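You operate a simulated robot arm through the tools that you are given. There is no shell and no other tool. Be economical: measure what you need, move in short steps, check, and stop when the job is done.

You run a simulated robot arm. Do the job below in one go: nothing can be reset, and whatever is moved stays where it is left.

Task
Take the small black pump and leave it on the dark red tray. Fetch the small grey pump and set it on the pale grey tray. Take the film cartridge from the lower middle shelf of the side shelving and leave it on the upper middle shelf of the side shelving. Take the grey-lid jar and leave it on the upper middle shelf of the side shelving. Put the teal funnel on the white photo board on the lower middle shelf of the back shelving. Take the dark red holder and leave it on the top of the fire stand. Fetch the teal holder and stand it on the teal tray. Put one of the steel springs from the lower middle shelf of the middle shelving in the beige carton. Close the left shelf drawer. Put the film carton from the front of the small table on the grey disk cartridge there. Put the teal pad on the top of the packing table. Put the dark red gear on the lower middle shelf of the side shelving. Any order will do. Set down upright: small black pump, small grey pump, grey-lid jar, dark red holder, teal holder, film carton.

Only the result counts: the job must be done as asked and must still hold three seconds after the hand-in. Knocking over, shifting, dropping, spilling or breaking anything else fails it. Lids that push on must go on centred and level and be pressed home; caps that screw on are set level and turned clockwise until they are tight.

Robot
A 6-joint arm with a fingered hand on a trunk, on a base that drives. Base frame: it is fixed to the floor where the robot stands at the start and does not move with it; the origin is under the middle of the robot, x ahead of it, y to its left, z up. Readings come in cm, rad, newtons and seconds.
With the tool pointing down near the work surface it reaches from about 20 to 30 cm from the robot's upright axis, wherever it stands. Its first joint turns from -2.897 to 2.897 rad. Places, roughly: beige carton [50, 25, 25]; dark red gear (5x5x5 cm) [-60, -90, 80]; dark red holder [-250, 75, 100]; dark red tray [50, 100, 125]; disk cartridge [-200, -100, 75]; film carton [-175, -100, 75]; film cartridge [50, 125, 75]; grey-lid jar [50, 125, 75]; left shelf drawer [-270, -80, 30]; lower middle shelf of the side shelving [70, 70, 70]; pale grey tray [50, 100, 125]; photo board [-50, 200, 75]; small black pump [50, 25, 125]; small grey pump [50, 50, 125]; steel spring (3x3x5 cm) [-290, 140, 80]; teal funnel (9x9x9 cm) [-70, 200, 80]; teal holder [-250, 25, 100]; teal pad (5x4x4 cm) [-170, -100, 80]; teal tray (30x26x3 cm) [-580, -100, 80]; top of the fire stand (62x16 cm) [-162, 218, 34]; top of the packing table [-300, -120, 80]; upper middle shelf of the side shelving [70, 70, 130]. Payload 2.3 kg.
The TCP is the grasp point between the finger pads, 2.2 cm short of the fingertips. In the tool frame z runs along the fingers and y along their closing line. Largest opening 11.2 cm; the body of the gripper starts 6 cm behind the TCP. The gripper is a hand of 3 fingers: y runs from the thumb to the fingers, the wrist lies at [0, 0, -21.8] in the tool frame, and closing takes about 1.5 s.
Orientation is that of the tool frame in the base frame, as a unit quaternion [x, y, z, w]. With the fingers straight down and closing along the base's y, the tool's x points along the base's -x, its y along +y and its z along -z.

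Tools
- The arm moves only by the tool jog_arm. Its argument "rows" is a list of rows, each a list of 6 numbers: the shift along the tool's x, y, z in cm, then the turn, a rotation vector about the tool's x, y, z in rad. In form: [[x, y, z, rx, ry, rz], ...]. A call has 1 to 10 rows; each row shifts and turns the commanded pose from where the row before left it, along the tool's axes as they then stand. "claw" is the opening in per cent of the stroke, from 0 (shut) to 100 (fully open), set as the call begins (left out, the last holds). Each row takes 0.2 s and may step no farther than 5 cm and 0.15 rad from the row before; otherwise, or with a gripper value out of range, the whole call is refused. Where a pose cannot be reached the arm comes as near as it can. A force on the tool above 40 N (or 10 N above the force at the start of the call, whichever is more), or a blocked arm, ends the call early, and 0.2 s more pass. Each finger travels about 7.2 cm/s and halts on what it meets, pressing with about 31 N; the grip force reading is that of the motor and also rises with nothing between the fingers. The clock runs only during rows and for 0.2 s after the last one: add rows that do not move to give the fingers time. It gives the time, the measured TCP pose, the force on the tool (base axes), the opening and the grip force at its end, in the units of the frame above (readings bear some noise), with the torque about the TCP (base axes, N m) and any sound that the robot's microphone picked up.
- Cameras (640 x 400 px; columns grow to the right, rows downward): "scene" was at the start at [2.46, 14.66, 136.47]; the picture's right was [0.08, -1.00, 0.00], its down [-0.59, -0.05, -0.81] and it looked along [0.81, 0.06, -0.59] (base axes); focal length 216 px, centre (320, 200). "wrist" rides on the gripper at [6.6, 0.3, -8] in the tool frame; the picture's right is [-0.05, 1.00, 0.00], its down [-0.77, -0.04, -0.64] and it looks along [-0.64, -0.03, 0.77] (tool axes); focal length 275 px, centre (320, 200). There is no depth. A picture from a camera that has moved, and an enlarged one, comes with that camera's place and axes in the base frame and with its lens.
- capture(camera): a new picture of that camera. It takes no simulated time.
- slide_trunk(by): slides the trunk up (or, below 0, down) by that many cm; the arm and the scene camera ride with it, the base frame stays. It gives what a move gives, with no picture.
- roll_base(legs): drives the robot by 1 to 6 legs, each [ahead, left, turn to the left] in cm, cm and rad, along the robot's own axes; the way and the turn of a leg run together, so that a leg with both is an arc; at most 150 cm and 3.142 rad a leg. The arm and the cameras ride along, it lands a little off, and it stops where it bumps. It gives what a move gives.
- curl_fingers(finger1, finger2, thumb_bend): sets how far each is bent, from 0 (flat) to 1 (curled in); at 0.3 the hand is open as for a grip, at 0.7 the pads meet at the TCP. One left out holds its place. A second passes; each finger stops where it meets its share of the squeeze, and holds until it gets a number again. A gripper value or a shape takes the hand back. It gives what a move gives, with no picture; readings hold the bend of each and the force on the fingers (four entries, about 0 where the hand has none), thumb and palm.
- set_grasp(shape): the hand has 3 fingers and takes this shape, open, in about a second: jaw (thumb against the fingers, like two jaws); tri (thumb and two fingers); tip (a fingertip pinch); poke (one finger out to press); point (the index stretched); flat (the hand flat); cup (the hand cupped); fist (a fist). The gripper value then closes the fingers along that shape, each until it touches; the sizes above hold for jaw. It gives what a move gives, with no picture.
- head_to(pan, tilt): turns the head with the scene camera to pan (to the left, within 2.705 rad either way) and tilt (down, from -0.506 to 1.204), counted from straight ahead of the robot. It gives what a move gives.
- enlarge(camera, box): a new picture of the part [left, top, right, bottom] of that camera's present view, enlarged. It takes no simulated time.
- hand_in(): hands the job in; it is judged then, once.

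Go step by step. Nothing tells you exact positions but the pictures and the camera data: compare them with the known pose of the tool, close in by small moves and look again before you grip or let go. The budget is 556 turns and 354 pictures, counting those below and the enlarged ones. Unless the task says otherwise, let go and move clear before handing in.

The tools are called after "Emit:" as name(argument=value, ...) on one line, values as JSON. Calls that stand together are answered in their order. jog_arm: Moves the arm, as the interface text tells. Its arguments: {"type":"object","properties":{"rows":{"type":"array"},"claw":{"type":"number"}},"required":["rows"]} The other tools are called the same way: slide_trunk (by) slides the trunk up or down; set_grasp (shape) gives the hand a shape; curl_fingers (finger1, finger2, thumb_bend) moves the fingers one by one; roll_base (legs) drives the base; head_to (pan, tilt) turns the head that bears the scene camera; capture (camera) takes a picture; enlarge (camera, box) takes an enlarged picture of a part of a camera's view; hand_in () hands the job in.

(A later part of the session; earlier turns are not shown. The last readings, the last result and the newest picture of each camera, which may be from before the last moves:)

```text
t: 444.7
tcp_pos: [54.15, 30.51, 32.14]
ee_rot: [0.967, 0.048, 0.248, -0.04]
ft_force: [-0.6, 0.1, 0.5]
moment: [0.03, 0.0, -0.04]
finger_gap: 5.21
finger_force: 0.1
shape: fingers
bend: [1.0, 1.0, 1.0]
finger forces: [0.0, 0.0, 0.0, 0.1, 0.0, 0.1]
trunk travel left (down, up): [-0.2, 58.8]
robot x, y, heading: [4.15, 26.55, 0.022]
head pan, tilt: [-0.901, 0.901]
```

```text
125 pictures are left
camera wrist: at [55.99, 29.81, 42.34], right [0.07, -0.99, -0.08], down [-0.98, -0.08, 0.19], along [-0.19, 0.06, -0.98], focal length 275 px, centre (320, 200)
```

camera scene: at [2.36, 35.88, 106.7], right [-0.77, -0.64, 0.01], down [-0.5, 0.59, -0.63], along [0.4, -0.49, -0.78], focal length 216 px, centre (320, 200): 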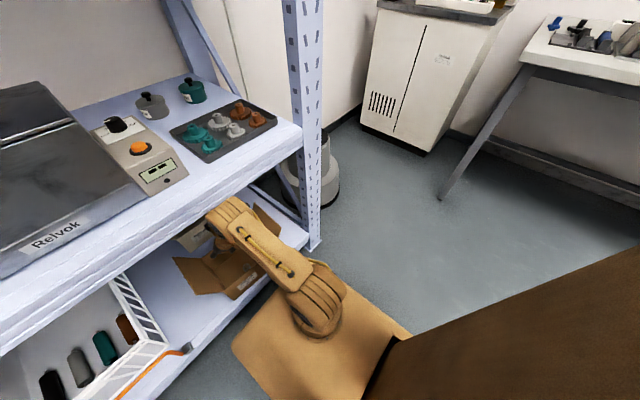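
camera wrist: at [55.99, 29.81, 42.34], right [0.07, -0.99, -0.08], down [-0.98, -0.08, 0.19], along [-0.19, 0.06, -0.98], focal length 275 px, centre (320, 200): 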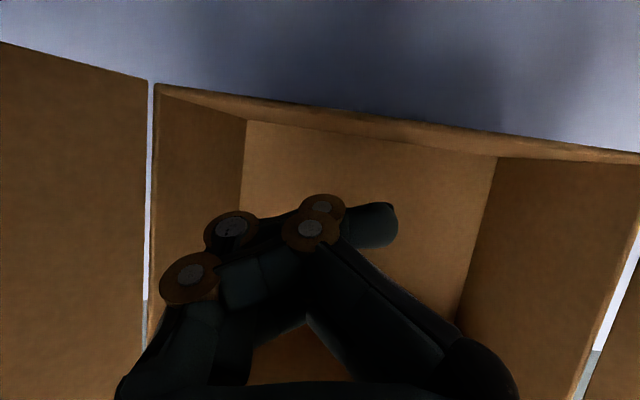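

Emit:
roll_base(legs=[[-10, 0, 0]])

Emit:
capture(camera="wrist")

Emit:
capture(camera="scene")

```text
t: 445.9
tcp_pos: [44.67, 29.47, 32.75]
ee_rot: [0.965, 0.042, 0.254, -0.047]
ft_force: [-0.5, 0.3, 0.3]
moment: [-0.01, -0.05, -0.05]
finger_gap: 5.21
finger_force: 0.0
shape: fingers
bend: [1.0, 1.0, 1.0]
finger forces: [0.0, 0.0, 0.0, 0.0, 0.0, 0.1]
trunk travel left (down, up): [-0.2, 58.8]
robot x, y, heading: [-5.9, 25.84, 0.017]
head pan, tilt: [-0.901, 0.901]
```

```text
124 pictures are left
camera wrist: at [46.47, 28.83, 42.95], right [0.06, -0.99, -0.09], down [-0.98, -0.08, 0.17], along [-0.18, 0.08, -0.98], focal length 275 px, centre (320, 200)
```

wrist: 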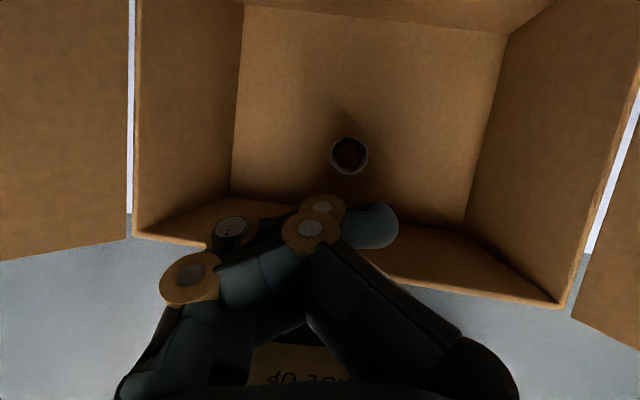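

```text
123 pictures are left
camera scene: at [-7.36, 34.25, 106.93], right [-0.77, -0.64, 0.0], down [-0.5, 0.61, -0.62], along [0.39, -0.48, -0.78], focal length 216 px, centre (320, 200)
```

scene: 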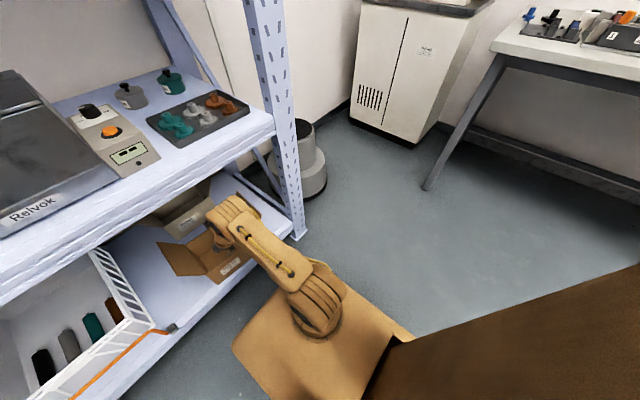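

Emit:
roll_base(legs=[[-25, 0, -0.017]])

Emit:
head_to(pan=-0.05, tilt=0.8)

Emit:
enlarge(camera="scene", box=[230, 100, 430, 250])

```text
t: 447.7
tcp_pos: [19.61, 28.19, 32.76]
ee_rot: [0.966, 0.033, 0.254, -0.045]
ft_force: [0.6, 0.0, -0.4]
moment: [0.01, 0.01, -0.01]
finger_gap: 5.2
finger_force: 0.0
shape: fingers
bend: [1.0, 1.0, 1.0]
finger forces: [0.0, 0.1, 0.1, 0.0, 0.0, 0.0]
trunk travel left (down, up): [-0.2, 58.8]
robot x, y, heading: [-31.12, 26.31, 0.0]
head pan, tilt: [-0.901, 0.901]
```

```text
t: 448.9
tcp_pos: [19.61, 28.34, 32.66]
ee_rot: [0.966, 0.033, 0.254, -0.045]
ft_force: [0.3, 0.1, -0.8]
moment: [-0.02, -0.01, -0.03]
finger_gap: 5.19
finger_force: 0.1
shape: fingers
bend: [1.0, 1.0, 1.0]
finger forces: [0.1, 0.1, 0.0, 0.0, 0.1, 0.0]
trunk travel left (down, up): [-0.2, 58.8]
robot x, y, heading: [-30.76, 25.97, -0.0]
head pan, tilt: [-0.051, 0.799]
```

```text
2.67 times, centred on (330, 175) of scene
camera zoom: at [-29.0, 39.56, 107.71], right [-0.05, -1.0, 0.0], down [-0.72, 0.04, -0.7], along [0.7, -0.04, -0.72], focal length 575 px, centre (293, 267)
```

zoom: 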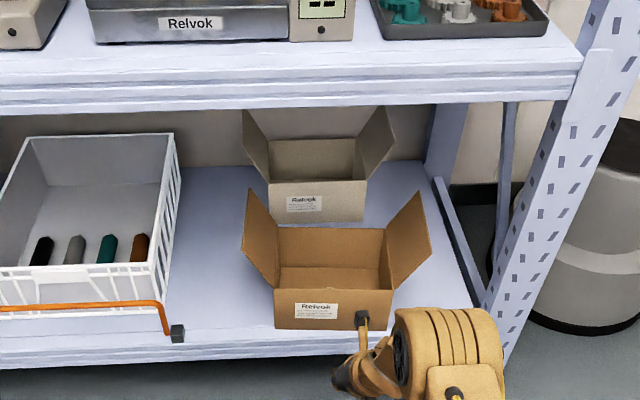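

The spring is in the carton. Next are the film carton, teal pad and drawer along the -y wall, so I raise the trunk, turn and drive there.

Emit:
slide_trunk(by=38)

Emit:
set_grasp(shape="jaw")

Emit:
roll_base(legs=[[-8, 0, 0], [0, 0, -1.571], [45, 0, 0], [0, -130, 0]])

Emit:
head_to(pan=-0.2, tilt=0.6)

Emit:
capture(camera="scene")

```text
t: 452.6
tcp_pos: [19.49, 28.29, 70.69]
ee_rot: [0.966, 0.033, 0.254, -0.044]
ft_force: [-0.1, -0.1, 0.0]
moment: [-0.03, 0.02, -0.02]
finger_gap: 5.2
finger_force: 0.0
shape: fingers
bend: [1.0, 1.0, 1.0]
finger forces: [0.1, 0.1, 0.0, 0.1, 0.1, 0.0]
trunk travel left (down, up): [-38.2, 20.8]
robot x, y, heading: [-30.53, 25.85, -0.003]
head pan, tilt: [-0.051, 0.799]
```

```text
t: 453.4
tcp_pos: [19.62, 28.25, 70.78]
ee_rot: [0.966, 0.032, 0.254, -0.044]
ft_force: [-0.2, 0.6, 0.9]
moment: [-0.01, -0.07, 0.01]
finger_gap: 4.82
finger_force: 0.3
shape: jaw
bend: [0.84, 0.83, 0.3]
finger forces: [0.0, 0.1, 0.1, 0.0, 0.0, 0.1]
trunk travel left (down, up): [-38.2, 20.8]
robot x, y, heading: [-30.76, 26.28, -0.001]
head pan, tilt: [-0.051, 0.799]
```

```text
t: 467.0
tcp_pos: [-170.37, -70.12, 70.72]
ee_rot: [0.704, -0.662, 0.21, 0.15]
ft_force: [0.1, -0.4, 0.4]
moment: [0.02, -0.01, -0.01]
finger_gap: 4.79
finger_force: 0.0
shape: jaw
bend: [0.83, 0.83, 0.3]
finger forces: [0.0, 0.0, 0.0, 0.0, 0.0, 0.0]
trunk travel left (down, up): [-38.2, 20.8]
robot x, y, heading: [-172.61, -19.73, -1.58]
head pan, tilt: [-0.051, 0.799]
```

```text
t: 467.7
tcp_pos: [-170.38, -70.1, 70.82]
ee_rot: [0.704, -0.661, 0.21, 0.15]
ft_force: [-0.1, 0.2, 0.2]
moment: [-0.04, -0.03, 0.02]
finger_gap: 4.8
finger_force: 0.1
shape: jaw
bend: [0.83, 0.83, 0.3]
finger forces: [0.0, 0.0, 0.1, 0.1, 0.1, 0.0]
trunk travel left (down, up): [-38.2, 20.8]
robot x, y, heading: [-172.31, -19.78, -1.579]
head pan, tilt: [-0.201, 0.6]
```

```text
121 pictures are left
camera scene: at [-160.44, -22.55, 147.4], right [-0.98, 0.21, 0.0], down [0.12, 0.55, -0.82], along [-0.17, -0.81, -0.57], focal length 216 px, centre (320, 200)
```

scene: 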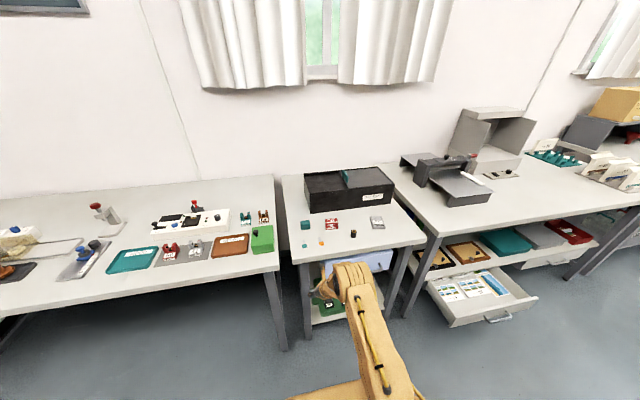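

Emit:
jog_arm(rows=[[0, 0, 0, 0, 0, 0], [0, 0, 0, 0, 0, 0], [0, 0, 0, 0, 0, 0], [0, 0, 0, 0, 0, 0], [0, 0, 0, 0, 0, 0]], claw=100)

Emit:
enlarge(camera="scene", box=[270, 160, 430, 270])

Emit:
enlarge(camera="scene", box=[380, 100, 640, 340])

Emit:
capture(camera="wrist")

```text
t: 468.9
tcp_pos: [-170.31, -70.07, 70.71]
ee_rot: [0.705, -0.661, 0.21, 0.149]
ft_force: [-0.1, 0.0, 0.0]
moment: [0.01, 0.02, -0.01]
finger_gap: 4.78
finger_force: 0.0
shape: jaw
bend: [0.83, 0.83, 0.3]
finger forces: [0.1, 0.0, 0.0, 0.1, 0.1, 0.0]
trunk travel left (down, up): [-38.2, 20.8]
robot x, y, heading: [-172.41, -19.71, -1.577]
head pan, tilt: [-0.201, 0.6]
```

```text
3.64 times, centred on (350, 215) of scene
camera zoom: at [-160.45, -22.55, 147.4], right [-0.98, 0.21, 0.0], down [0.12, 0.55, -0.83], along [-0.17, -0.81, -0.56], focal length 785 px, centre (211, 146)
```

zoom: 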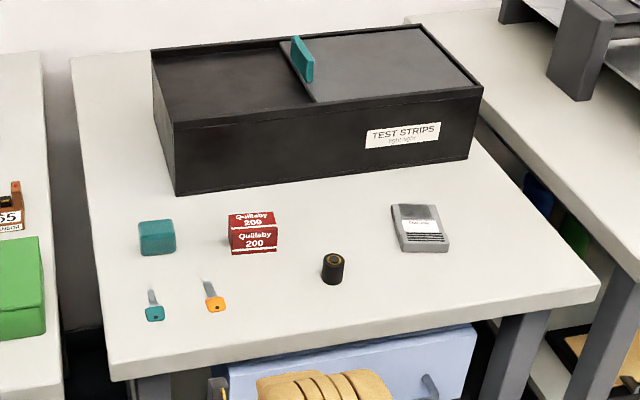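

```text
1.67 times, centred on (510, 220) of scene
camera zoom: at [-160.45, -22.55, 147.4], right [-0.98, 0.21, 0.0], down [0.12, 0.55, -0.83], along [-0.17, -0.81, -0.56], focal length 360 px, centre (3, 167)
```

zoom: 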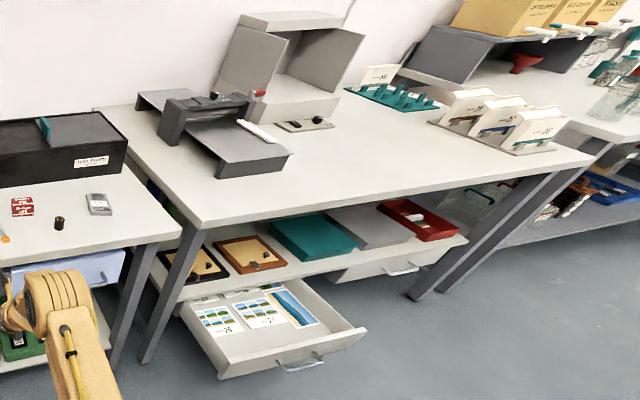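

```text
118 pictures are left
camera wrist: at [-171.4, -71.86, 80.94], right [-1.0, -0.04, -0.09], down [-0.06, 0.98, 0.17], along [0.08, 0.18, -0.98], focal length 275 px, centre (320, 200)
```

wrist: 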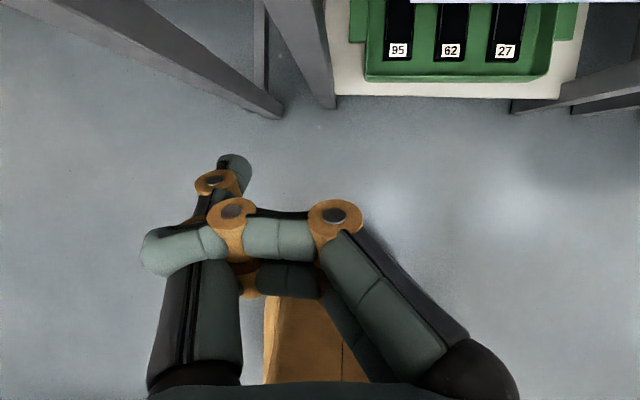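

The fingers are hooked over the thumb. I'll untangle them: curl fingers and thumb in first, then open the fingers, then the thumb.

Emit:
curl_fingers(finger1=1.0, finger2=1.0, thumb_bend=0.3)

Emit:
curl_fingers(thumb_bend=1.0)

Emit:
curl_fingers(finger1=0.3, finger2=0.3)

Emit:
capture(camera="wrist")

```text
t: 469.9
tcp_pos: [-170.51, -70.18, 70.81]
ee_rot: [0.704, -0.661, 0.211, 0.148]
ft_force: [-0.8, 0.7, 0.1]
moment: [-0.01, 0.03, -0.01]
finger_gap: 4.67
finger_force: 0.1
shape: fingers
bend: [0.9, 0.9, 0.3]
finger forces: [0.0, 0.1, 0.0, 0.0, 0.1, 0.1]
trunk travel left (down, up): [-38.2, 20.8]
robot x, y, heading: [-172.68, -19.7, -1.579]
head pan, tilt: [-0.201, 0.6]
```

```text
t: 470.9
tcp_pos: [-170.42, -70.16, 70.87]
ee_rot: [0.704, -0.661, 0.21, 0.15]
ft_force: [0.1, 0.7, 0.2]
moment: [0.0, -0.01, 0.02]
finger_gap: 3.94
finger_force: 0.0
shape: fingers
bend: [1.0, 1.0, 0.98]
finger forces: [0.1, 0.0, 0.0, 0.0, 0.0, 0.0]
trunk travel left (down, up): [-38.2, 20.8]
robot x, y, heading: [-172.45, -19.53, -1.58]
head pan, tilt: [-0.201, 0.6]
```

```text
t: 471.9
tcp_pos: [-170.53, -70.11, 70.77]
ee_rot: [0.704, -0.661, 0.21, 0.15]
ft_force: [0.4, 0.0, 0.1]
moment: [0.03, -0.01, -0.01]
finger_gap: 3.9
finger_force: 0.0
shape: fingers
bend: [0.99, 0.99, 0.96]
finger forces: [0.0, 0.1, 0.0, 0.0, 0.0, 0.0]
trunk travel left (down, up): [-38.2, 20.8]
robot x, y, heading: [-172.27, -19.87, -1.581]
head pan, tilt: [-0.201, 0.6]
```

```text
117 pictures are left
camera wrist: at [-171.4, -71.86, 80.94], right [-1.0, -0.04, -0.09], down [-0.06, 0.98, 0.17], along [0.08, 0.18, -0.98], focal length 275 px, centre (320, 200)
```

wrist: 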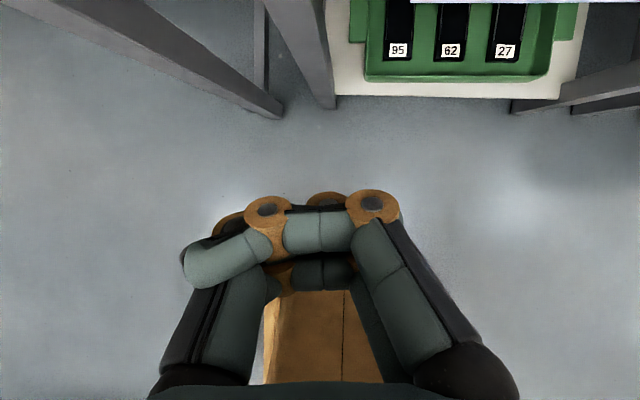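

Emit:
curl_fingers(thumb_bend=0.55, finger1=1.0, finger2=1.0)

Emit:
curl_fingers(finger1=0.3)

Emit:
capture(camera="wrist")

```text
t: 472.9
tcp_pos: [-170.34, -70.13, 70.75]
ee_rot: [0.704, -0.661, 0.211, 0.148]
ft_force: [1.0, 1.0, 0.5]
moment: [-0.04, -0.03, -0.01]
finger_gap: 4.62
finger_force: 0.0
shape: fingers
bend: [0.97, 0.97, 0.55]
finger forces: [0.0, 0.0, 0.0, 0.0, 0.0, 0.1]
trunk travel left (down, up): [-38.2, 20.8]
robot x, y, heading: [-172.43, -19.6, -1.575]
head pan, tilt: [-0.201, 0.6]
```

```text
t: 473.9
tcp_pos: [-170.46, -70.11, 70.72]
ee_rot: [0.704, -0.662, 0.211, 0.15]
ft_force: [-0.1, -0.2, 0.0]
moment: [0.0, -0.01, 0.02]
finger_gap: 4.34
finger_force: 0.0
shape: fingers
bend: [0.91, 0.95, 0.55]
finger forces: [0.1, 0.1, 0.0, 0.0, 0.1, 0.1]
trunk travel left (down, up): [-38.2, 20.8]
robot x, y, heading: [-172.62, -19.59, -1.572]
head pan, tilt: [-0.201, 0.6]
```

```text
116 pictures are left
camera wrist: at [-171.4, -71.86, 80.94], right [-1.0, -0.04, -0.09], down [-0.06, 0.98, 0.17], along [0.08, 0.18, -0.98], focal length 275 px, centre (320, 200)
```

wrist: 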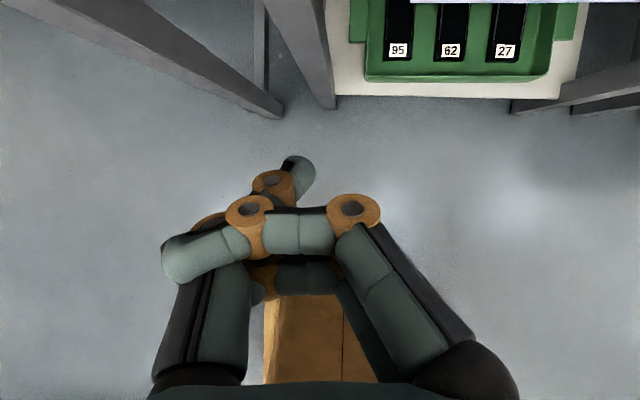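

Emit:
curl_fingers(thumb_bend=0.7, finger1=1.0, finger2=1.0)

Emit:
curl_fingers(finger1=0.6, finger2=0.6)

Emit:
set_grasp(shape="fist")

Emit:
set_grasp(shape="tip")

Emit:
capture(camera="wrist")

```text
t: 474.9
tcp_pos: [-170.59, -70.16, 70.75]
ee_rot: [0.705, -0.661, 0.211, 0.148]
ft_force: [-0.3, -0.1, 0.5]
moment: [-0.03, -0.01, 0.01]
finger_gap: 4.38
finger_force: 0.0
shape: fingers
bend: [0.96, 0.97, 0.7]
finger forces: [0.0, 0.0, 0.1, 0.1, 0.1, 0.0]
trunk travel left (down, up): [-38.2, 20.8]
robot x, y, heading: [-172.65, -19.67, -1.573]
head pan, tilt: [-0.201, 0.6]
```

```text
t: 475.9
tcp_pos: [-170.43, -70.13, 70.74]
ee_rot: [0.704, -0.662, 0.21, 0.149]
ft_force: [0.5, -1.3, 0.1]
moment: [-0.03, 0.01, -0.02]
finger_gap: 4.28
finger_force: 0.1
shape: fingers
bend: [0.92, 0.92, 0.7]
finger forces: [0.0, 0.1, 0.1, 0.0, 0.0, 0.0]
trunk travel left (down, up): [-38.2, 20.8]
robot x, y, heading: [-172.43, -19.84, -1.581]
head pan, tilt: [-0.201, 0.6]
```

```text
t: 476.8
tcp_pos: [-170.5, -70.1, 70.78]
ee_rot: [0.704, -0.661, 0.211, 0.15]
ft_force: [0.1, 0.1, 0.3]
moment: [0.01, 0.03, 0.01]
finger_gap: 0.0
finger_force: 0.0
shape: fist
bend: [1.0, 1.0, 0.54]
finger forces: [0.1, 0.1, 0.1, 0.0, 0.0, 0.0]
trunk travel left (down, up): [-38.2, 20.8]
robot x, y, heading: [-172.58, -19.4, -1.58]
head pan, tilt: [-0.201, 0.6]
```

```text
t: 477.7
tcp_pos: [-170.45, -70.15, 70.82]
ee_rot: [0.704, -0.662, 0.21, 0.15]
ft_force: [0.1, 0.4, 0.9]
moment: [0.01, 0.0, 0.01]
finger_gap: 4.81
finger_force: 0.0
shape: tip
bend: [0.83, 0.83, 0.3]
finger forces: [0.0, 0.0, 0.0, 0.0, 0.1, 0.0]
trunk travel left (down, up): [-38.2, 20.8]
robot x, y, heading: [-172.55, -19.61, -1.582]
head pan, tilt: [-0.201, 0.6]
```

```text
115 pictures are left
camera wrist: at [-171.4, -71.86, 80.94], right [-1.0, -0.04, -0.09], down [-0.06, 0.98, 0.17], along [0.08, 0.18, -0.98], focal length 275 px, centre (320, 200)
```

wrist: 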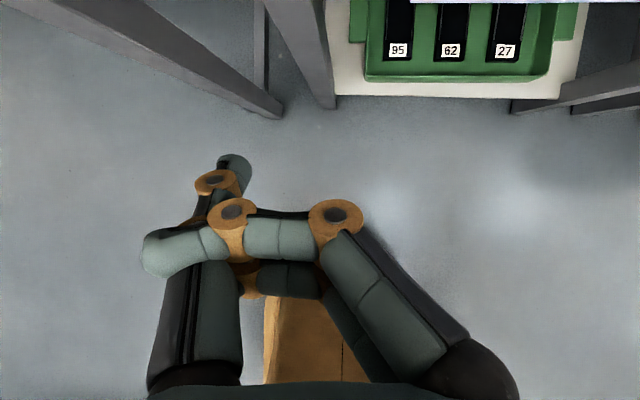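

Emit:
set_grasp(shape="fist")

Emit:
curl_fingers(thumb_bend=0.0)

Emit:
curl_fingers(finger1=0.0, finger2=0.0)

Emit:
capture(camera="wrist")

Emit:
set_grasp(shape="poke")

Emit:
capture(camera="wrist")

```text
t: 478.6
tcp_pos: [-170.44, -70.14, 70.73]
ee_rot: [0.704, -0.661, 0.212, 0.15]
ft_force: [-0.3, 0.3, 0.3]
moment: [0.04, -0.03, -0.01]
finger_gap: 0.01
finger_force: 0.0
shape: fist
bend: [1.0, 1.0, 0.54]
finger forces: [0.0, 0.0, 0.0, 0.0, 0.1, 0.0]
trunk travel left (down, up): [-38.2, 20.8]
robot x, y, heading: [-172.69, -19.67, -1.58]
head pan, tilt: [-0.201, 0.6]
```

```text
t: 479.6
tcp_pos: [-170.44, -70.29, 70.77]
ee_rot: [0.705, -0.661, 0.21, 0.149]
ft_force: [0.5, 0.5, -0.4]
moment: [-0.02, -0.01, 0.01]
finger_gap: 7.13
finger_force: 0.1
shape: fingers
bend: [1.0, 1.0, 0.01]
finger forces: [0.0, 0.0, 0.0, 0.0, 0.0, 0.0]
trunk travel left (down, up): [-38.2, 20.8]
robot x, y, heading: [-172.67, -19.61, -1.578]
head pan, tilt: [-0.201, 0.6]
```

```text
t: 480.6
tcp_pos: [-170.43, -70.16, 70.72]
ee_rot: [0.704, -0.662, 0.21, 0.15]
ft_force: [0.4, 0.2, 1.0]
moment: [-0.02, -0.01, -0.02]
finger_gap: 6.2
finger_force: 0.1
shape: fingers
bend: [0.96, 0.96, 0.09]
finger forces: [0.0, 0.1, 0.0, 0.1, 0.0, 0.1]
trunk travel left (down, up): [-38.2, 20.8]
robot x, y, heading: [-172.57, -19.8, -1.577]
head pan, tilt: [-0.201, 0.6]
```

```text
114 pictures are left
camera wrist: at [-171.4, -71.86, 80.94], right [-1.0, -0.04, -0.09], down [-0.06, 0.98, 0.17], along [0.08, 0.18, -0.98], focal length 275 px, centre (320, 200)
```

wrist: 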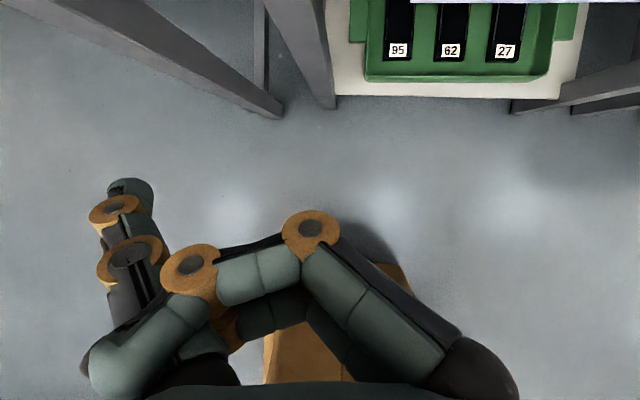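

```text
t: 481.5
tcp_pos: [-170.45, -70.17, 70.7]
ee_rot: [0.704, -0.662, 0.21, 0.149]
ft_force: [-0.2, -0.3, 0.5]
moment: [-0.02, -0.01, 0.0]
finger_gap: 0.0
finger_force: 0.0
shape: poke
bend: [1.0, 1.0, 0.45]
finger forces: [0.1, 0.1, 0.0, 0.1, 0.1, 0.0]
trunk travel left (down, up): [-38.2, 20.8]
robot x, y, heading: [-172.12, -20.07, -1.58]
head pan, tilt: [-0.201, 0.6]
```

```text
113 pictures are left
camera wrist: at [-171.4, -71.86, 80.94], right [-1.0, -0.04, -0.09], down [-0.06, 0.98, 0.17], along [0.08, 0.18, -0.98], focal length 275 px, centre (320, 200)
```

wrist: 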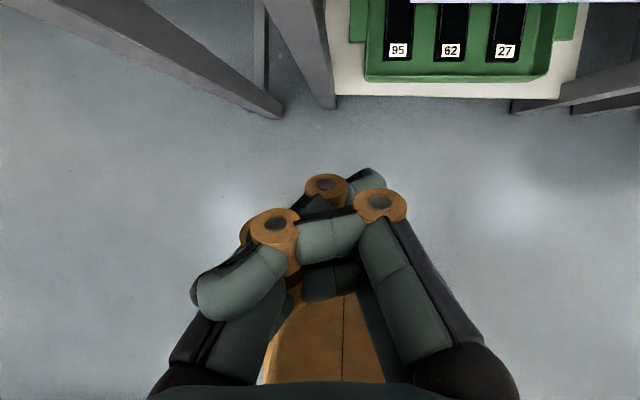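

Emit:
set_grasp(shape="fist")

Emit:
curl_fingers(finger1=0.73, finger2=0.73, thumb_bend=0.85)

Emit:
capture(camera="wrist")

```text
t: 482.4
tcp_pos: [-170.36, -70.22, 70.72]
ee_rot: [0.704, -0.662, 0.21, 0.149]
ft_force: [0.1, 0.0, 0.6]
moment: [0.0, -0.05, 0.0]
finger_gap: 0.0
finger_force: 0.1
shape: fist
bend: [1.0, 1.0, 0.54]
finger forces: [0.0, 0.0, 0.0, 0.0, 0.0, 0.0]
trunk travel left (down, up): [-38.2, 20.8]
robot x, y, heading: [-172.53, -19.31, -1.58]
head pan, tilt: [-0.201, 0.6]
```

```text
t: 483.4
tcp_pos: [-170.38, -70.11, 70.8]
ee_rot: [0.704, -0.662, 0.21, 0.149]
ft_force: [-0.3, -0.1, -0.5]
moment: [0.02, 0.0, -0.04]
finger_gap: 4.87
finger_force: 0.1
shape: fingers
bend: [1.0, 0.99, 0.85]
finger forces: [0.0, 0.0, 0.0, 0.1, 0.0, 0.1]
trunk travel left (down, up): [-38.2, 20.8]
robot x, y, heading: [-172.77, -20.03, -1.576]
head pan, tilt: [-0.201, 0.6]
```

```text
112 pictures are left
camera wrist: at [-171.4, -71.86, 80.94], right [-1.0, -0.04, -0.09], down [-0.06, 0.98, 0.17], along [0.08, 0.18, -0.98], focal length 275 px, centre (320, 200)
```

wrist: 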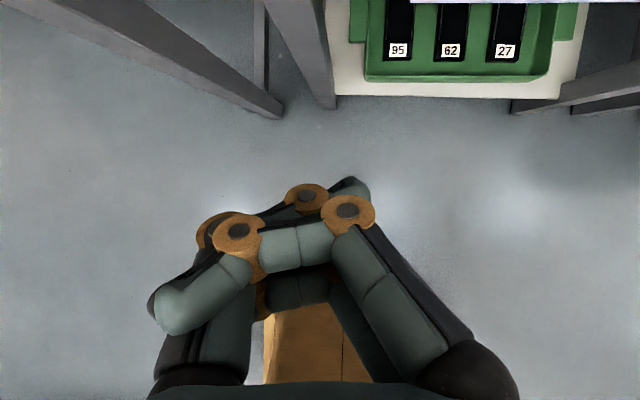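

Emit:
set_grasp(shape="jaw")

Emit:
curl_fingers(finger1=0.3, finger2=0.3, thumb_bend=0.4)

Emit:
curl_fingers(finger1=0.3, finger2=0.9, thumb_bend=0.3)

Emit:
curl_fingers(finger1=0.3, finger2=1.0, thumb_bend=0.2)

Emit:
capture(camera="wrist")

```text
t: 484.3
tcp_pos: [-170.5, -70.11, 70.6]
ee_rot: [0.705, -0.661, 0.211, 0.149]
ft_force: [-0.3, 0.5, 0.1]
moment: [0.0, 0.02, -0.01]
finger_gap: 11.21
finger_force: 0.1
shape: jaw
bend: [0.3, 0.3, 0.3]
finger forces: [0.1, 0.0, 0.0, 0.1, 0.1, 0.0]
trunk travel left (down, up): [-38.2, 20.8]
robot x, y, heading: [-172.5, -19.7, -1.581]
head pan, tilt: [-0.201, 0.6]
```

```text
t: 485.3
tcp_pos: [-170.48, -70.08, 70.78]
ee_rot: [0.704, -0.662, 0.21, 0.15]
ft_force: [0.1, -0.2, 0.3]
moment: [-0.01, 0.04, 0.02]
finger_gap: 9.77
finger_force: 0.0
shape: fingers
bend: [0.3, 0.3, 0.4]
finger forces: [0.0, 0.0, 0.0, 0.0, 0.1, 0.0]
trunk travel left (down, up): [-38.2, 20.8]
robot x, y, heading: [-172.4, -19.59, -1.58]
head pan, tilt: [-0.201, 0.6]
```

```text
t: 486.3
tcp_pos: [-170.45, -70.16, 70.72]
ee_rot: [0.704, -0.661, 0.21, 0.149]
ft_force: [-0.2, 0.2, -0.2]
moment: [-0.02, 0.01, -0.03]
finger_gap: 11.11
finger_force: 0.0
shape: fingers
bend: [0.3, 0.9, 0.3]
finger forces: [0.0, 0.1, 0.0, 0.1, 0.0, 0.1]
trunk travel left (down, up): [-38.2, 20.8]
robot x, y, heading: [-172.71, -19.27, -1.574]
head pan, tilt: [-0.201, 0.6]
```

```text
t: 487.3
tcp_pos: [-170.4, -70.08, 70.68]
ee_rot: [0.705, -0.661, 0.21, 0.148]
ft_force: [-0.8, 0.1, 0.0]
moment: [0.01, 0.01, 0.01]
finger_gap: 12.0
finger_force: 0.1
shape: fingers
bend: [0.3, 1.0, 0.2]
finger forces: [0.0, 0.1, 0.1, 0.0, 0.0, 0.0]
trunk travel left (down, up): [-38.2, 20.8]
robot x, y, heading: [-172.12, -19.47, -1.58]
head pan, tilt: [-0.201, 0.6]
```

```text
111 pictures are left
camera wrist: at [-171.4, -71.86, 80.94], right [-1.0, -0.04, -0.09], down [-0.06, 0.98, 0.17], along [0.08, 0.18, -0.98], focal length 275 px, centre (320, 200)
```

wrist: 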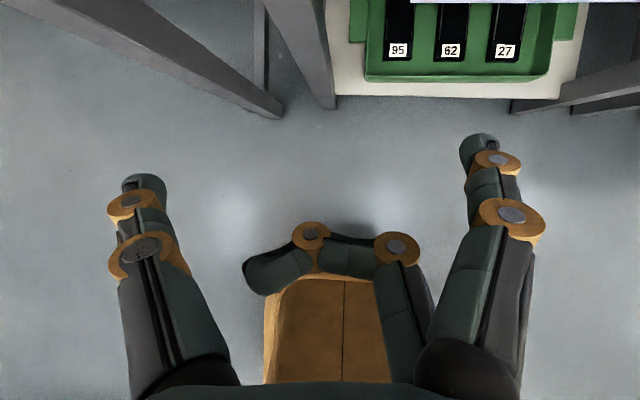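

Fingers are free again. Film carton is at about (-182, -96), the teal pad (-169.6, -99.6) and the disk (-205, -96), with the small table top at z≈78. I straighten the tool, raise the hand and get an overhead view.

Emit:
set_grasp(shape="jaw")

Emit:
jog_arm(rows=[[0, 0, 0, -0.104, 0.01, 0.045], [2.2, 0, -3.8, 0, 0, 0], [2.2, 0, -3.8, 0, 0, 0], [2.2, 0, -3.8, 0, 0, 0], [2.2, 0, -3.8, 0, 0, 0], [2.2, 0, -3.8, 0, 0, 0], [2.2, 0, -3.8, 0, 0, 0], [0, 0, 0, 0, 0, 0]])

Emit:
roll_base(legs=[[15, 0, 0.009]])

Emit:
capture(camera="wrist")

```text
t: 488.2
tcp_pos: [-170.34, -70.16, 70.77]
ee_rot: [0.705, -0.661, 0.21, 0.149]
ft_force: [-0.1, -0.3, 0.0]
moment: [-0.02, -0.01, -0.03]
finger_gap: 11.2
finger_force: 0.0
shape: jaw
bend: [0.3, 0.3, 0.3]
finger forces: [0.0, 0.0, 0.0, 0.0, 0.0, 0.0]
trunk travel left (down, up): [-38.2, 20.8]
robot x, y, heading: [-172.26, -19.56, -1.576]
head pan, tilt: [-0.201, 0.6]
```

```text
t: 490.0
tcp_pos: [-171.59, -70.15, 97.2]
ee_rot: [0.692, -0.672, 0.202, 0.17]
ft_force: [0.8, -0.3, 1.1]
moment: [0.05, 0.0, 0.01]
finger_gap: 11.2
finger_force: 0.0
shape: jaw
bend: [0.3, 0.3, 0.3]
finger forces: [0.0, 0.0, 0.0, 0.0, 0.1, 0.0]
out of reach, approached as far as the arm can: row 1, 4, 5
trunk travel left (down, up): [-38.2, 20.8]
robot x, y, heading: [-172.41, -19.94, -1.581]
head pan, tilt: [-0.201, 0.6]
```

```text
t: 491.4
tcp_pos: [-170.98, -84.71, 96.99]
ee_rot: [0.695, -0.669, 0.202, 0.169]
ft_force: [-0.2, -0.2, -0.3]
moment: [-0.02, 0.0, 0.01]
finger_gap: 11.22
finger_force: 0.0
shape: jaw
bend: [0.3, 0.3, 0.3]
finger forces: [0.0, 0.1, 0.1, 0.0, 0.1, 0.0]
trunk travel left (down, up): [-38.2, 20.8]
robot x, y, heading: [-172.66, -34.76, -1.559]
head pan, tilt: [-0.201, 0.6]
```

```text
110 pictures are left
camera wrist: at [-171.73, -86.29, 107.35], right [-1.0, -0.01, -0.06], down [-0.02, 0.99, 0.16], along [0.06, 0.16, -0.99], focal length 275 px, centre (320, 200)
```

wrist: 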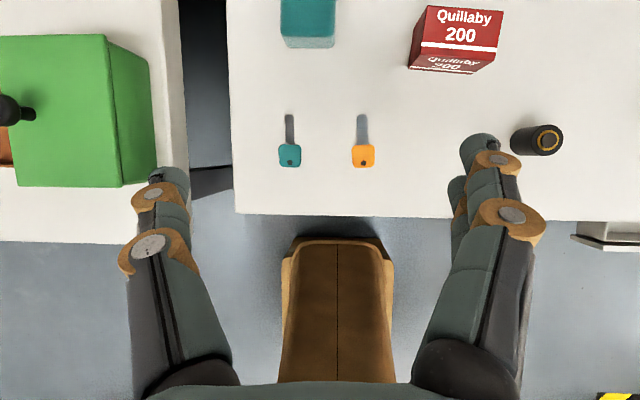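

Emit:
roll_base(legs=[[11.5, -10.3, -0.012]])

Emit:
jog_arm(rows=[[0, 0, 0, -0.049, -0.008, 0.013], [-1.5, 0, 2.6, 0, 0, 0], [-1.5, 0, 2.6, 0, 0, 0], [0, 0, 0, 0, 0, 0]])

Emit:
capture(camera="wrist")

```text
t: 492.8
tcp_pos: [-181.82, -96.15, 97.11]
ee_rot: [0.693, -0.671, 0.202, 0.169]
ft_force: [0.0, -0.8, 0.3]
moment: [0.04, -0.01, 0.0]
finger_gap: 11.2
finger_force: 0.0
shape: jaw
bend: [0.3, 0.3, 0.3]
finger forces: [0.1, 0.1, 0.1, 0.0, 0.0, 0.0]
trunk travel left (down, up): [-38.2, 20.8]
robot x, y, heading: [-182.73, -45.76, -1.571]
head pan, tilt: [-0.201, 0.6]
```

```text
t: 493.8
tcp_pos: [-181.68, -96.01, 91.08]
ee_rot: [0.685, -0.681, 0.184, 0.182]
ft_force: [-0.3, 0.2, 0.1]
moment: [0.0, 0.02, -0.02]
finger_gap: 11.2
finger_force: 0.1
shape: jaw
bend: [0.3, 0.3, 0.3]
finger forces: [0.0, 0.0, 0.0, 0.0, 0.0, 0.0]
trunk travel left (down, up): [-38.2, 20.8]
robot x, y, heading: [-182.86, -45.53, -1.576]
head pan, tilt: [-0.201, 0.6]
```

```text
109 pictures are left
camera wrist: at [-182.18, -97.6, 101.3], right [-1.0, 0.04, -0.02], down [0.03, 0.99, 0.17], along [0.03, 0.16, -0.99], focal length 275 px, centre (320, 200)
```

wrist: 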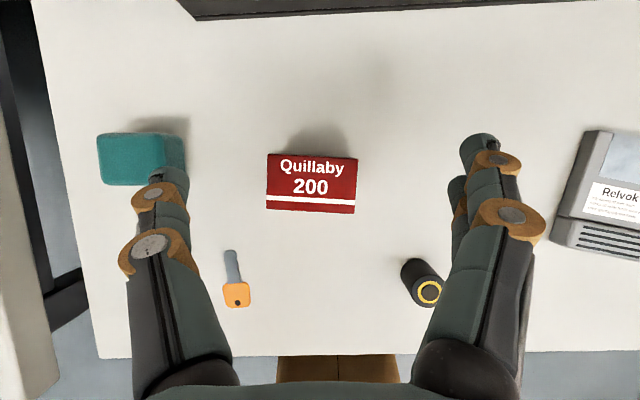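

Emit:
jog_arm(rows=[[-1.72, -0.2, 2.78, 0, 0, 0], [-1.72, -0.2, 2.78, 0, 0, 0], [-1.3, -0.1, 2.1, 0, 0, 0], [0, 0, 0, 0, 0, 0]], claw=85)

Emit:
capture(camera="wrist")

```text
t: 494.8
tcp_pos: [-180.98, -95.81, 82.32]
ee_rot: [0.684, -0.68, 0.185, 0.185]
ft_force: [4.0, -5.4, 19.4]
moment: [-0.12, 1.11, 0.34]
finger_gap: 9.5
finger_force: 0.0
shape: jaw
bend: [0.54, 0.56, 0.5]
finger forces: [0.1, 20.0, 0.0, 0.0, 0.0, 0.1]
trunk travel left (down, up): [-38.2, 20.8]
robot x, y, heading: [-182.55, -45.8, -1.576]
head pan, tilt: [-0.201, 0.6]
```

```text
108 pictures are left
camera wrist: at [-181.41, -97.27, 92.68], right [-1.0, 0.03, -0.02], down [0.03, 0.99, 0.16], along [0.03, 0.16, -0.99], focal length 275 px, centre (320, 200)
```

wrist: 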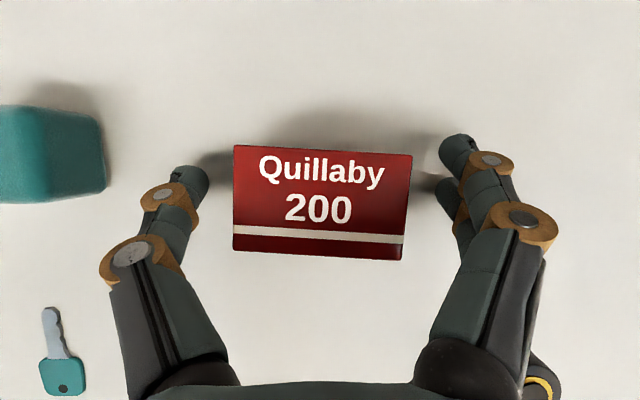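

Emit:
jog_arm(rows=[[0.35, 0, -0.6, 0, 0, 0], [0, 0, 0, 0, 0, 0]])

Emit:
jog_arm(rows=[[0, 0, 0, 0, 0, 0], [0, 0, 0, 0, 0, 0], [0, 0, 0, 0, 0, 0], [0, 0, 0, 0, 0, 0]], claw=0)

Emit:
capture(camera="wrist")

```text
t: 495.4
tcp_pos: [-181.07, -95.75, 82.78]
ee_rot: [0.684, -0.682, 0.182, 0.182]
ft_force: [-0.1, -0.3, -0.3]
moment: [0.0, 0.0, -0.03]
finger_gap: 9.51
finger_force: 0.1
shape: jaw
bend: [0.54, 0.54, 0.5]
finger forces: [0.1, 0.0, 0.0, 0.0, 0.1, 0.1]
trunk travel left (down, up): [-38.2, 20.8]
robot x, y, heading: [-182.63, -45.55, -1.576]
head pan, tilt: [-0.201, 0.6]
```

```text
t: 496.4
tcp_pos: [-181.15, -95.83, 82.89]
ee_rot: [0.684, -0.682, 0.183, 0.182]
ft_force: [-1.2, -0.1, 0.2]
moment: [-0.01, -0.03, 0.01]
finger_gap: 5.17
finger_force: 31.1
shape: jaw
bend: [0.73, 0.73, 0.7]
finger forces: [14.0, 14.2, 0.0, 0.0, 28.1, 0.1]
trunk travel left (down, up): [-38.2, 20.8]
robot x, y, heading: [-182.56, -46.16, -1.578]
head pan, tilt: [-0.201, 0.6]
```

```text
107 pictures are left
camera wrist: at [-181.62, -97.32, 93.12], right [-1.0, 0.04, -0.02], down [0.03, 0.99, 0.17], along [0.03, 0.16, -0.99], focal length 275 px, centre (320, 200)
```

wrist: 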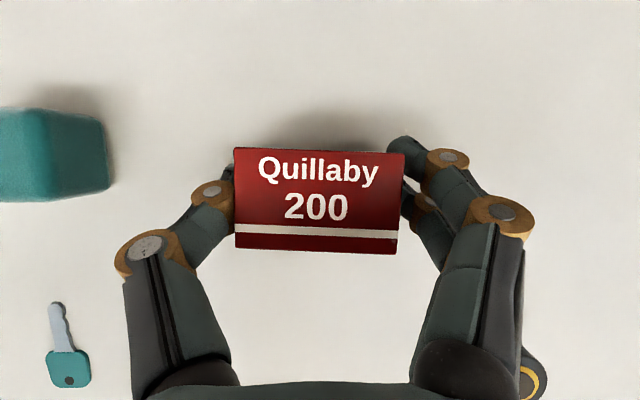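

Film carton gripped. I lift and move it over the disk cartridge.

Emit:
slide_trunk(by=9)

Emit:
roll_base(legs=[[0, -23.5, 0]])

Emit:
capture(camera="wrist")

```text
t: 497.6
tcp_pos: [-181.15, -95.75, 91.92]
ee_rot: [0.684, -0.681, 0.184, 0.183]
ft_force: [0.4, 0.5, -0.2]
moment: [-0.01, 0.01, -0.01]
finger_gap: 5.18
finger_force: 31.2
shape: jaw
bend: [0.73, 0.73, 0.7]
finger forces: [13.8, 14.2, 0.0, 0.0, 28.1, 0.0]
trunk travel left (down, up): [-47.2, 11.8]
robot x, y, heading: [-182.3, -45.75, -1.579]
head pan, tilt: [-0.201, 0.6]
```

```text
t: 499.4
tcp_pos: [-204.54, -95.67, 91.84]
ee_rot: [0.685, -0.681, 0.184, 0.182]
ft_force: [-0.9, -0.6, -0.3]
moment: [0.01, 0.01, 0.0]
finger_gap: 5.15
finger_force: 31.3
shape: jaw
bend: [0.73, 0.73, 0.7]
finger forces: [13.9, 14.2, 0.0, 0.0, 28.2, 0.0]
trunk travel left (down, up): [-47.2, 11.8]
robot x, y, heading: [-205.84, -45.93, -1.572]
head pan, tilt: [-0.201, 0.6]
```

```text
106 pictures are left
camera wrist: at [-204.91, -97.22, 102.12], right [-1.0, 0.03, -0.02], down [0.03, 0.99, 0.17], along [0.03, 0.16, -0.99], focal length 275 px, centre (320, 200)
```

wrist: 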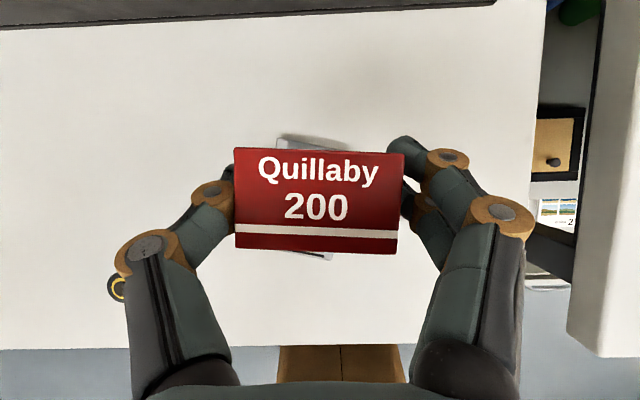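

Emit:
roll_base(legs=[[-1.6, 1.3, 0]])

Emit:
slide_trunk(by=-5.5)

Emit:
capture(camera="wrist")

Emit:
enlarge(camera="scene", box=[230, 150, 390, 260])

```text
t: 500.2
tcp_pos: [-203.14, -93.97, 91.84]
ee_rot: [0.686, -0.68, 0.184, 0.182]
ft_force: [-0.7, 0.9, 0.7]
moment: [-0.02, 0.02, -0.02]
finger_gap: 5.15
finger_force: 31.3
shape: jaw
bend: [0.73, 0.73, 0.7]
finger forces: [13.9, 14.2, 0.1, 0.0, 28.2, 0.0]
trunk travel left (down, up): [-47.2, 11.8]
robot x, y, heading: [-204.92, -44.29, -1.57]
head pan, tilt: [-0.201, 0.6]
```

```text
t: 501.1
tcp_pos: [-203.09, -94.11, 86.31]
ee_rot: [0.685, -0.681, 0.183, 0.183]
ft_force: [-0.3, 0.1, -0.2]
moment: [0.01, 0.02, -0.01]
finger_gap: 5.18
finger_force: 31.6
shape: jaw
bend: [0.73, 0.73, 0.7]
finger forces: [13.9, 14.2, 0.0, 0.0, 28.1, 0.0]
trunk travel left (down, up): [-41.7, 17.3]
robot x, y, heading: [-204.83, -44.16, -1.576]
head pan, tilt: [-0.201, 0.6]
```

```text
105 pictures are left
camera wrist: at [-203.54, -95.62, 96.62], right [-1.0, 0.03, -0.02], down [0.03, 0.99, 0.17], along [0.03, 0.16, -0.99], focal length 275 px, centre (320, 200)
```

wrist: 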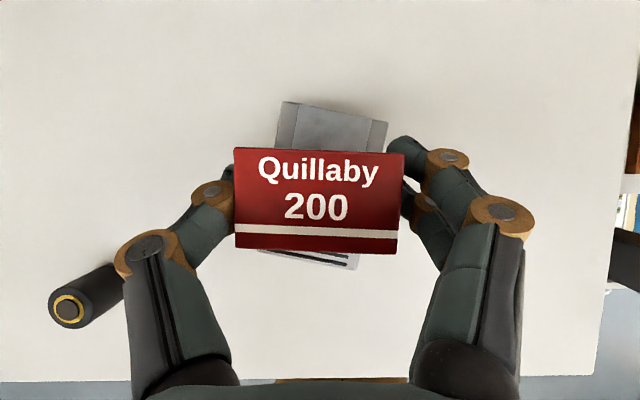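

```text
3.64 times, centred on (310, 205) of scene
camera zoom: at [-192.73, -46.95, 150.9], right [-0.98, 0.2, 0.0], down [0.11, 0.55, -0.83], along [-0.17, -0.81, -0.56], focal length 785 px, centre (356, 182)
```

zoom: 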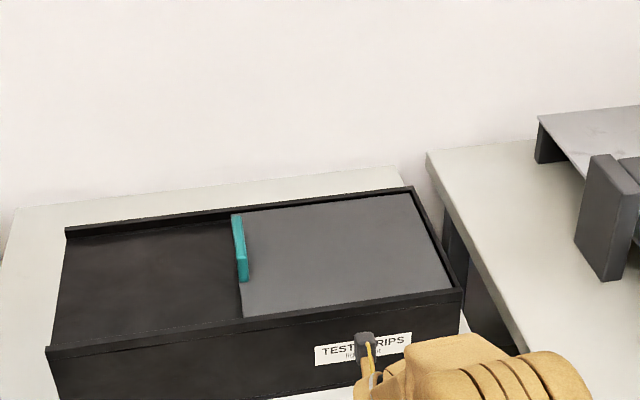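

Emit:
slide_trunk(by=-1.6)

Emit:
slide_trunk(by=-0.4)

Emit:
slide_trunk(by=-0.3)

```text
t: 501.8
tcp_pos: [-203.12, -94.11, 84.83]
ee_rot: [0.685, -0.681, 0.183, 0.183]
ft_force: [0.2, 0.4, -0.9]
moment: [-0.07, -0.03, 0.04]
finger_gap: 5.18
finger_force: 30.6
shape: jaw
bend: [0.73, 0.73, 0.7]
finger forces: [13.9, 14.2, 0.0, 0.1, 28.1, 0.1]
trunk travel left (down, up): [-40.1, 18.9]
robot x, y, heading: [-204.86, -44.18, -1.576]
head pan, tilt: [-0.201, 0.6]
```

```text
t: 502.3
tcp_pos: [-203.16, -93.88, 84.28]
ee_rot: [0.685, -0.681, 0.184, 0.183]
ft_force: [0.2, 0.4, -1.2]
moment: [-0.01, -0.02, 0.02]
finger_gap: 5.15
finger_force: 30.6
shape: jaw
bend: [0.73, 0.73, 0.7]
finger forces: [13.9, 14.3, 0.0, 0.1, 28.2, 0.1]
trunk travel left (down, up): [-39.7, 19.3]
robot x, y, heading: [-204.64, -43.79, -1.575]
head pan, tilt: [-0.201, 0.6]
```

```text
t: 502.8
tcp_pos: [-203.24, -94.04, 84.08]
ee_rot: [0.685, -0.681, 0.184, 0.182]
ft_force: [-0.1, 0.5, -0.3]
moment: [-0.01, 0.05, -0.03]
finger_gap: 5.16
finger_force: 31.3
shape: jaw
bend: [0.73, 0.73, 0.7]
finger forces: [13.9, 14.3, 0.0, 0.0, 28.2, 0.0]
trunk travel left (down, up): [-39.4, 19.6]
robot x, y, heading: [-204.87, -44.33, -1.574]
head pan, tilt: [-0.201, 0.6]
```

Emit:
slide_trunk(by=-0.3)

Emit:
slide_trunk(by=-0.2)

Emit:
slide_trunk(by=-0.2)

```text
t: 503.3
tcp_pos: [-202.94, -93.95, 84.0]
ee_rot: [0.686, -0.68, 0.185, 0.184]
ft_force: [0.2, -1.3, 12.6]
moment: [-0.06, 0.06, 0.02]
finger_gap: 5.16
finger_force: 30.8
shape: jaw
bend: [0.73, 0.73, 0.7]
finger forces: [14.9, 15.3, 0.0, 0.1, 30.2, 0.0]
trunk travel left (down, up): [-39.1, 19.9]
robot x, y, heading: [-204.9, -44.08, -1.578]
head pan, tilt: [-0.201, 0.6]
```

```text
t: 503.9
tcp_pos: [-203.09, -94.0, 83.78]
ee_rot: [0.685, -0.68, 0.186, 0.185]
ft_force: [-0.4, -3.7, 27.3]
moment: [-0.23, 0.02, -0.02]
finger_gap: 5.15
finger_force: 30.8
shape: jaw
bend: [0.73, 0.73, 0.7]
finger forces: [15.7, 16.4, 0.0, 0.0, 32.6, 0.0]
trunk travel left (down, up): [-38.9, 20.1]
robot x, y, heading: [-204.87, -44.08, -1.575]
head pan, tilt: [-0.201, 0.6]
```

```text
t: 504.4
tcp_pos: [-203.05, -94.04, 83.98]
ee_rot: [0.684, -0.679, 0.188, 0.187]
ft_force: [-0.5, 3.6, 21.0]
moment: [-0.12, 0.0, 0.02]
finger_gap: 5.16
finger_force: 30.8
shape: jaw
bend: [0.73, 0.74, 0.7]
finger forces: [16.2, 17.4, 0.0, 0.0, 32.8, 0.0]
trunk travel left (down, up): [-38.7, 20.3]
robot x, y, heading: [-204.47, -44.21, -1.573]
head pan, tilt: [-0.201, 0.6]
stopped: the force on the tool passed its limit at 40 N (the readings are from after the stop); the commanded pose is now the measured one
```

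Contact with the disk. I ease up slightly and release.

Emit:
slide_trunk(by=0.3)

Emit:
jog_arm(rows=[[0, 0, 0, 0, 0, 0], [0, 0, 0, 0, 0, 0], [0, 0, 0, 0, 0, 0], [0, 0, 0, 0, 0, 0]], claw=75)

Emit:
capture(camera="wrist")

```text
t: 504.9
tcp_pos: [-203.0, -94.04, 83.96]
ee_rot: [0.685, -0.68, 0.186, 0.185]
ft_force: [-0.2, 0.9, 10.5]
moment: [-0.09, 0.03, 0.03]
finger_gap: 5.14
finger_force: 30.9
shape: jaw
bend: [0.73, 0.74, 0.7]
finger forces: [15.9, 16.9, 0.0, 0.0, 32.6, 0.0]
trunk travel left (down, up): [-39.0, 20.0]
robot x, y, heading: [-204.63, -44.41, -1.569]
head pan, tilt: [-0.201, 0.6]
```

```text
t: 505.9
tcp_pos: [-203.13, -94.13, 83.94]
ee_rot: [0.685, -0.681, 0.185, 0.184]
ft_force: [0.5, 0.6, -0.2]
moment: [-0.03, 0.01, -0.01]
finger_gap: 8.39
finger_force: 0.1
shape: jaw
bend: [0.64, 0.64, 0.6]
finger forces: [0.1, 0.0, 0.0, 0.0, 0.1, 0.1]
trunk travel left (down, up): [-39.0, 20.0]
robot x, y, heading: [-204.75, -43.89, -1.576]
head pan, tilt: [-0.201, 0.6]
```

```text
103 pictures are left
camera wrist: at [-203.53, -95.71, 94.11], right [-1.0, 0.03, -0.02], down [0.03, 0.99, 0.16], along [0.03, 0.16, -0.99], focal length 275 px, centre (320, 200)
```

wrist: 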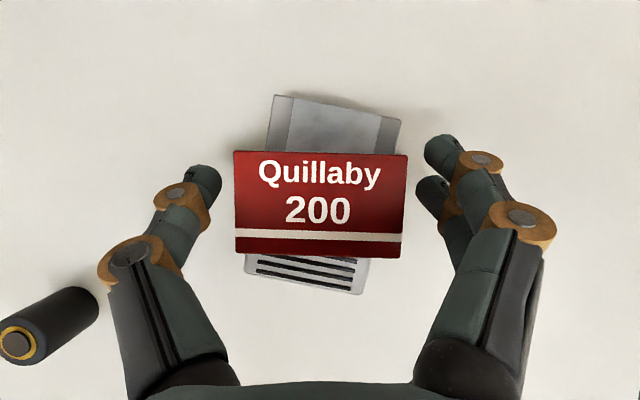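

Film carton is on the disk cartridge. I raise and move over to the teal pad.

Emit:
slide_trunk(by=10)

Emit:
roll_base(legs=[[3.5, 33.5, 0.003]])

Emit:
capture(camera="wrist")

```text
t: 507.3
tcp_pos: [-203.16, -94.21, 93.73]
ee_rot: [0.685, -0.679, 0.186, 0.184]
ft_force: [-0.4, 0.3, 0.6]
moment: [0.0, -0.02, 0.02]
finger_gap: 8.35
finger_force: 0.2
shape: jaw
bend: [0.64, 0.64, 0.6]
finger forces: [0.0, 0.1, 0.0, 0.0, 0.1, 0.1]
trunk travel left (down, up): [-49.0, 10.0]
robot x, y, heading: [-205.03, -44.58, -1.574]
head pan, tilt: [-0.201, 0.6]
```

```text
t: 509.5
tcp_pos: [-168.95, -97.63, 93.78]
ee_rot: [0.687, -0.678, 0.186, 0.183]
ft_force: [-0.5, -0.8, 0.2]
moment: [-0.01, -0.01, 0.02]
finger_gap: 8.37
finger_force: 0.0
shape: jaw
bend: [0.64, 0.64, 0.6]
finger forces: [0.1, 0.1, 0.1, 0.1, 0.0, 0.1]
trunk travel left (down, up): [-49.0, 10.0]
robot x, y, heading: [-171.35, -47.63, -1.568]
head pan, tilt: [-0.201, 0.6]
```

```text
102 pictures are left
camera wrist: at [-169.45, -99.19, 104.11], right [-1.0, 0.03, -0.02], down [0.02, 0.99, 0.16], along [0.03, 0.16, -0.99], focal length 275 px, centre (320, 200)
```

wrist: 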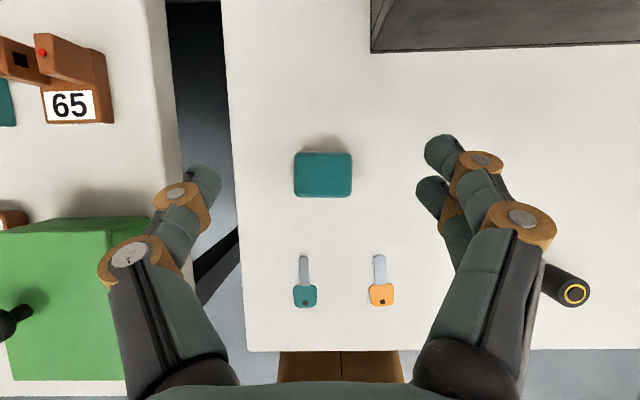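

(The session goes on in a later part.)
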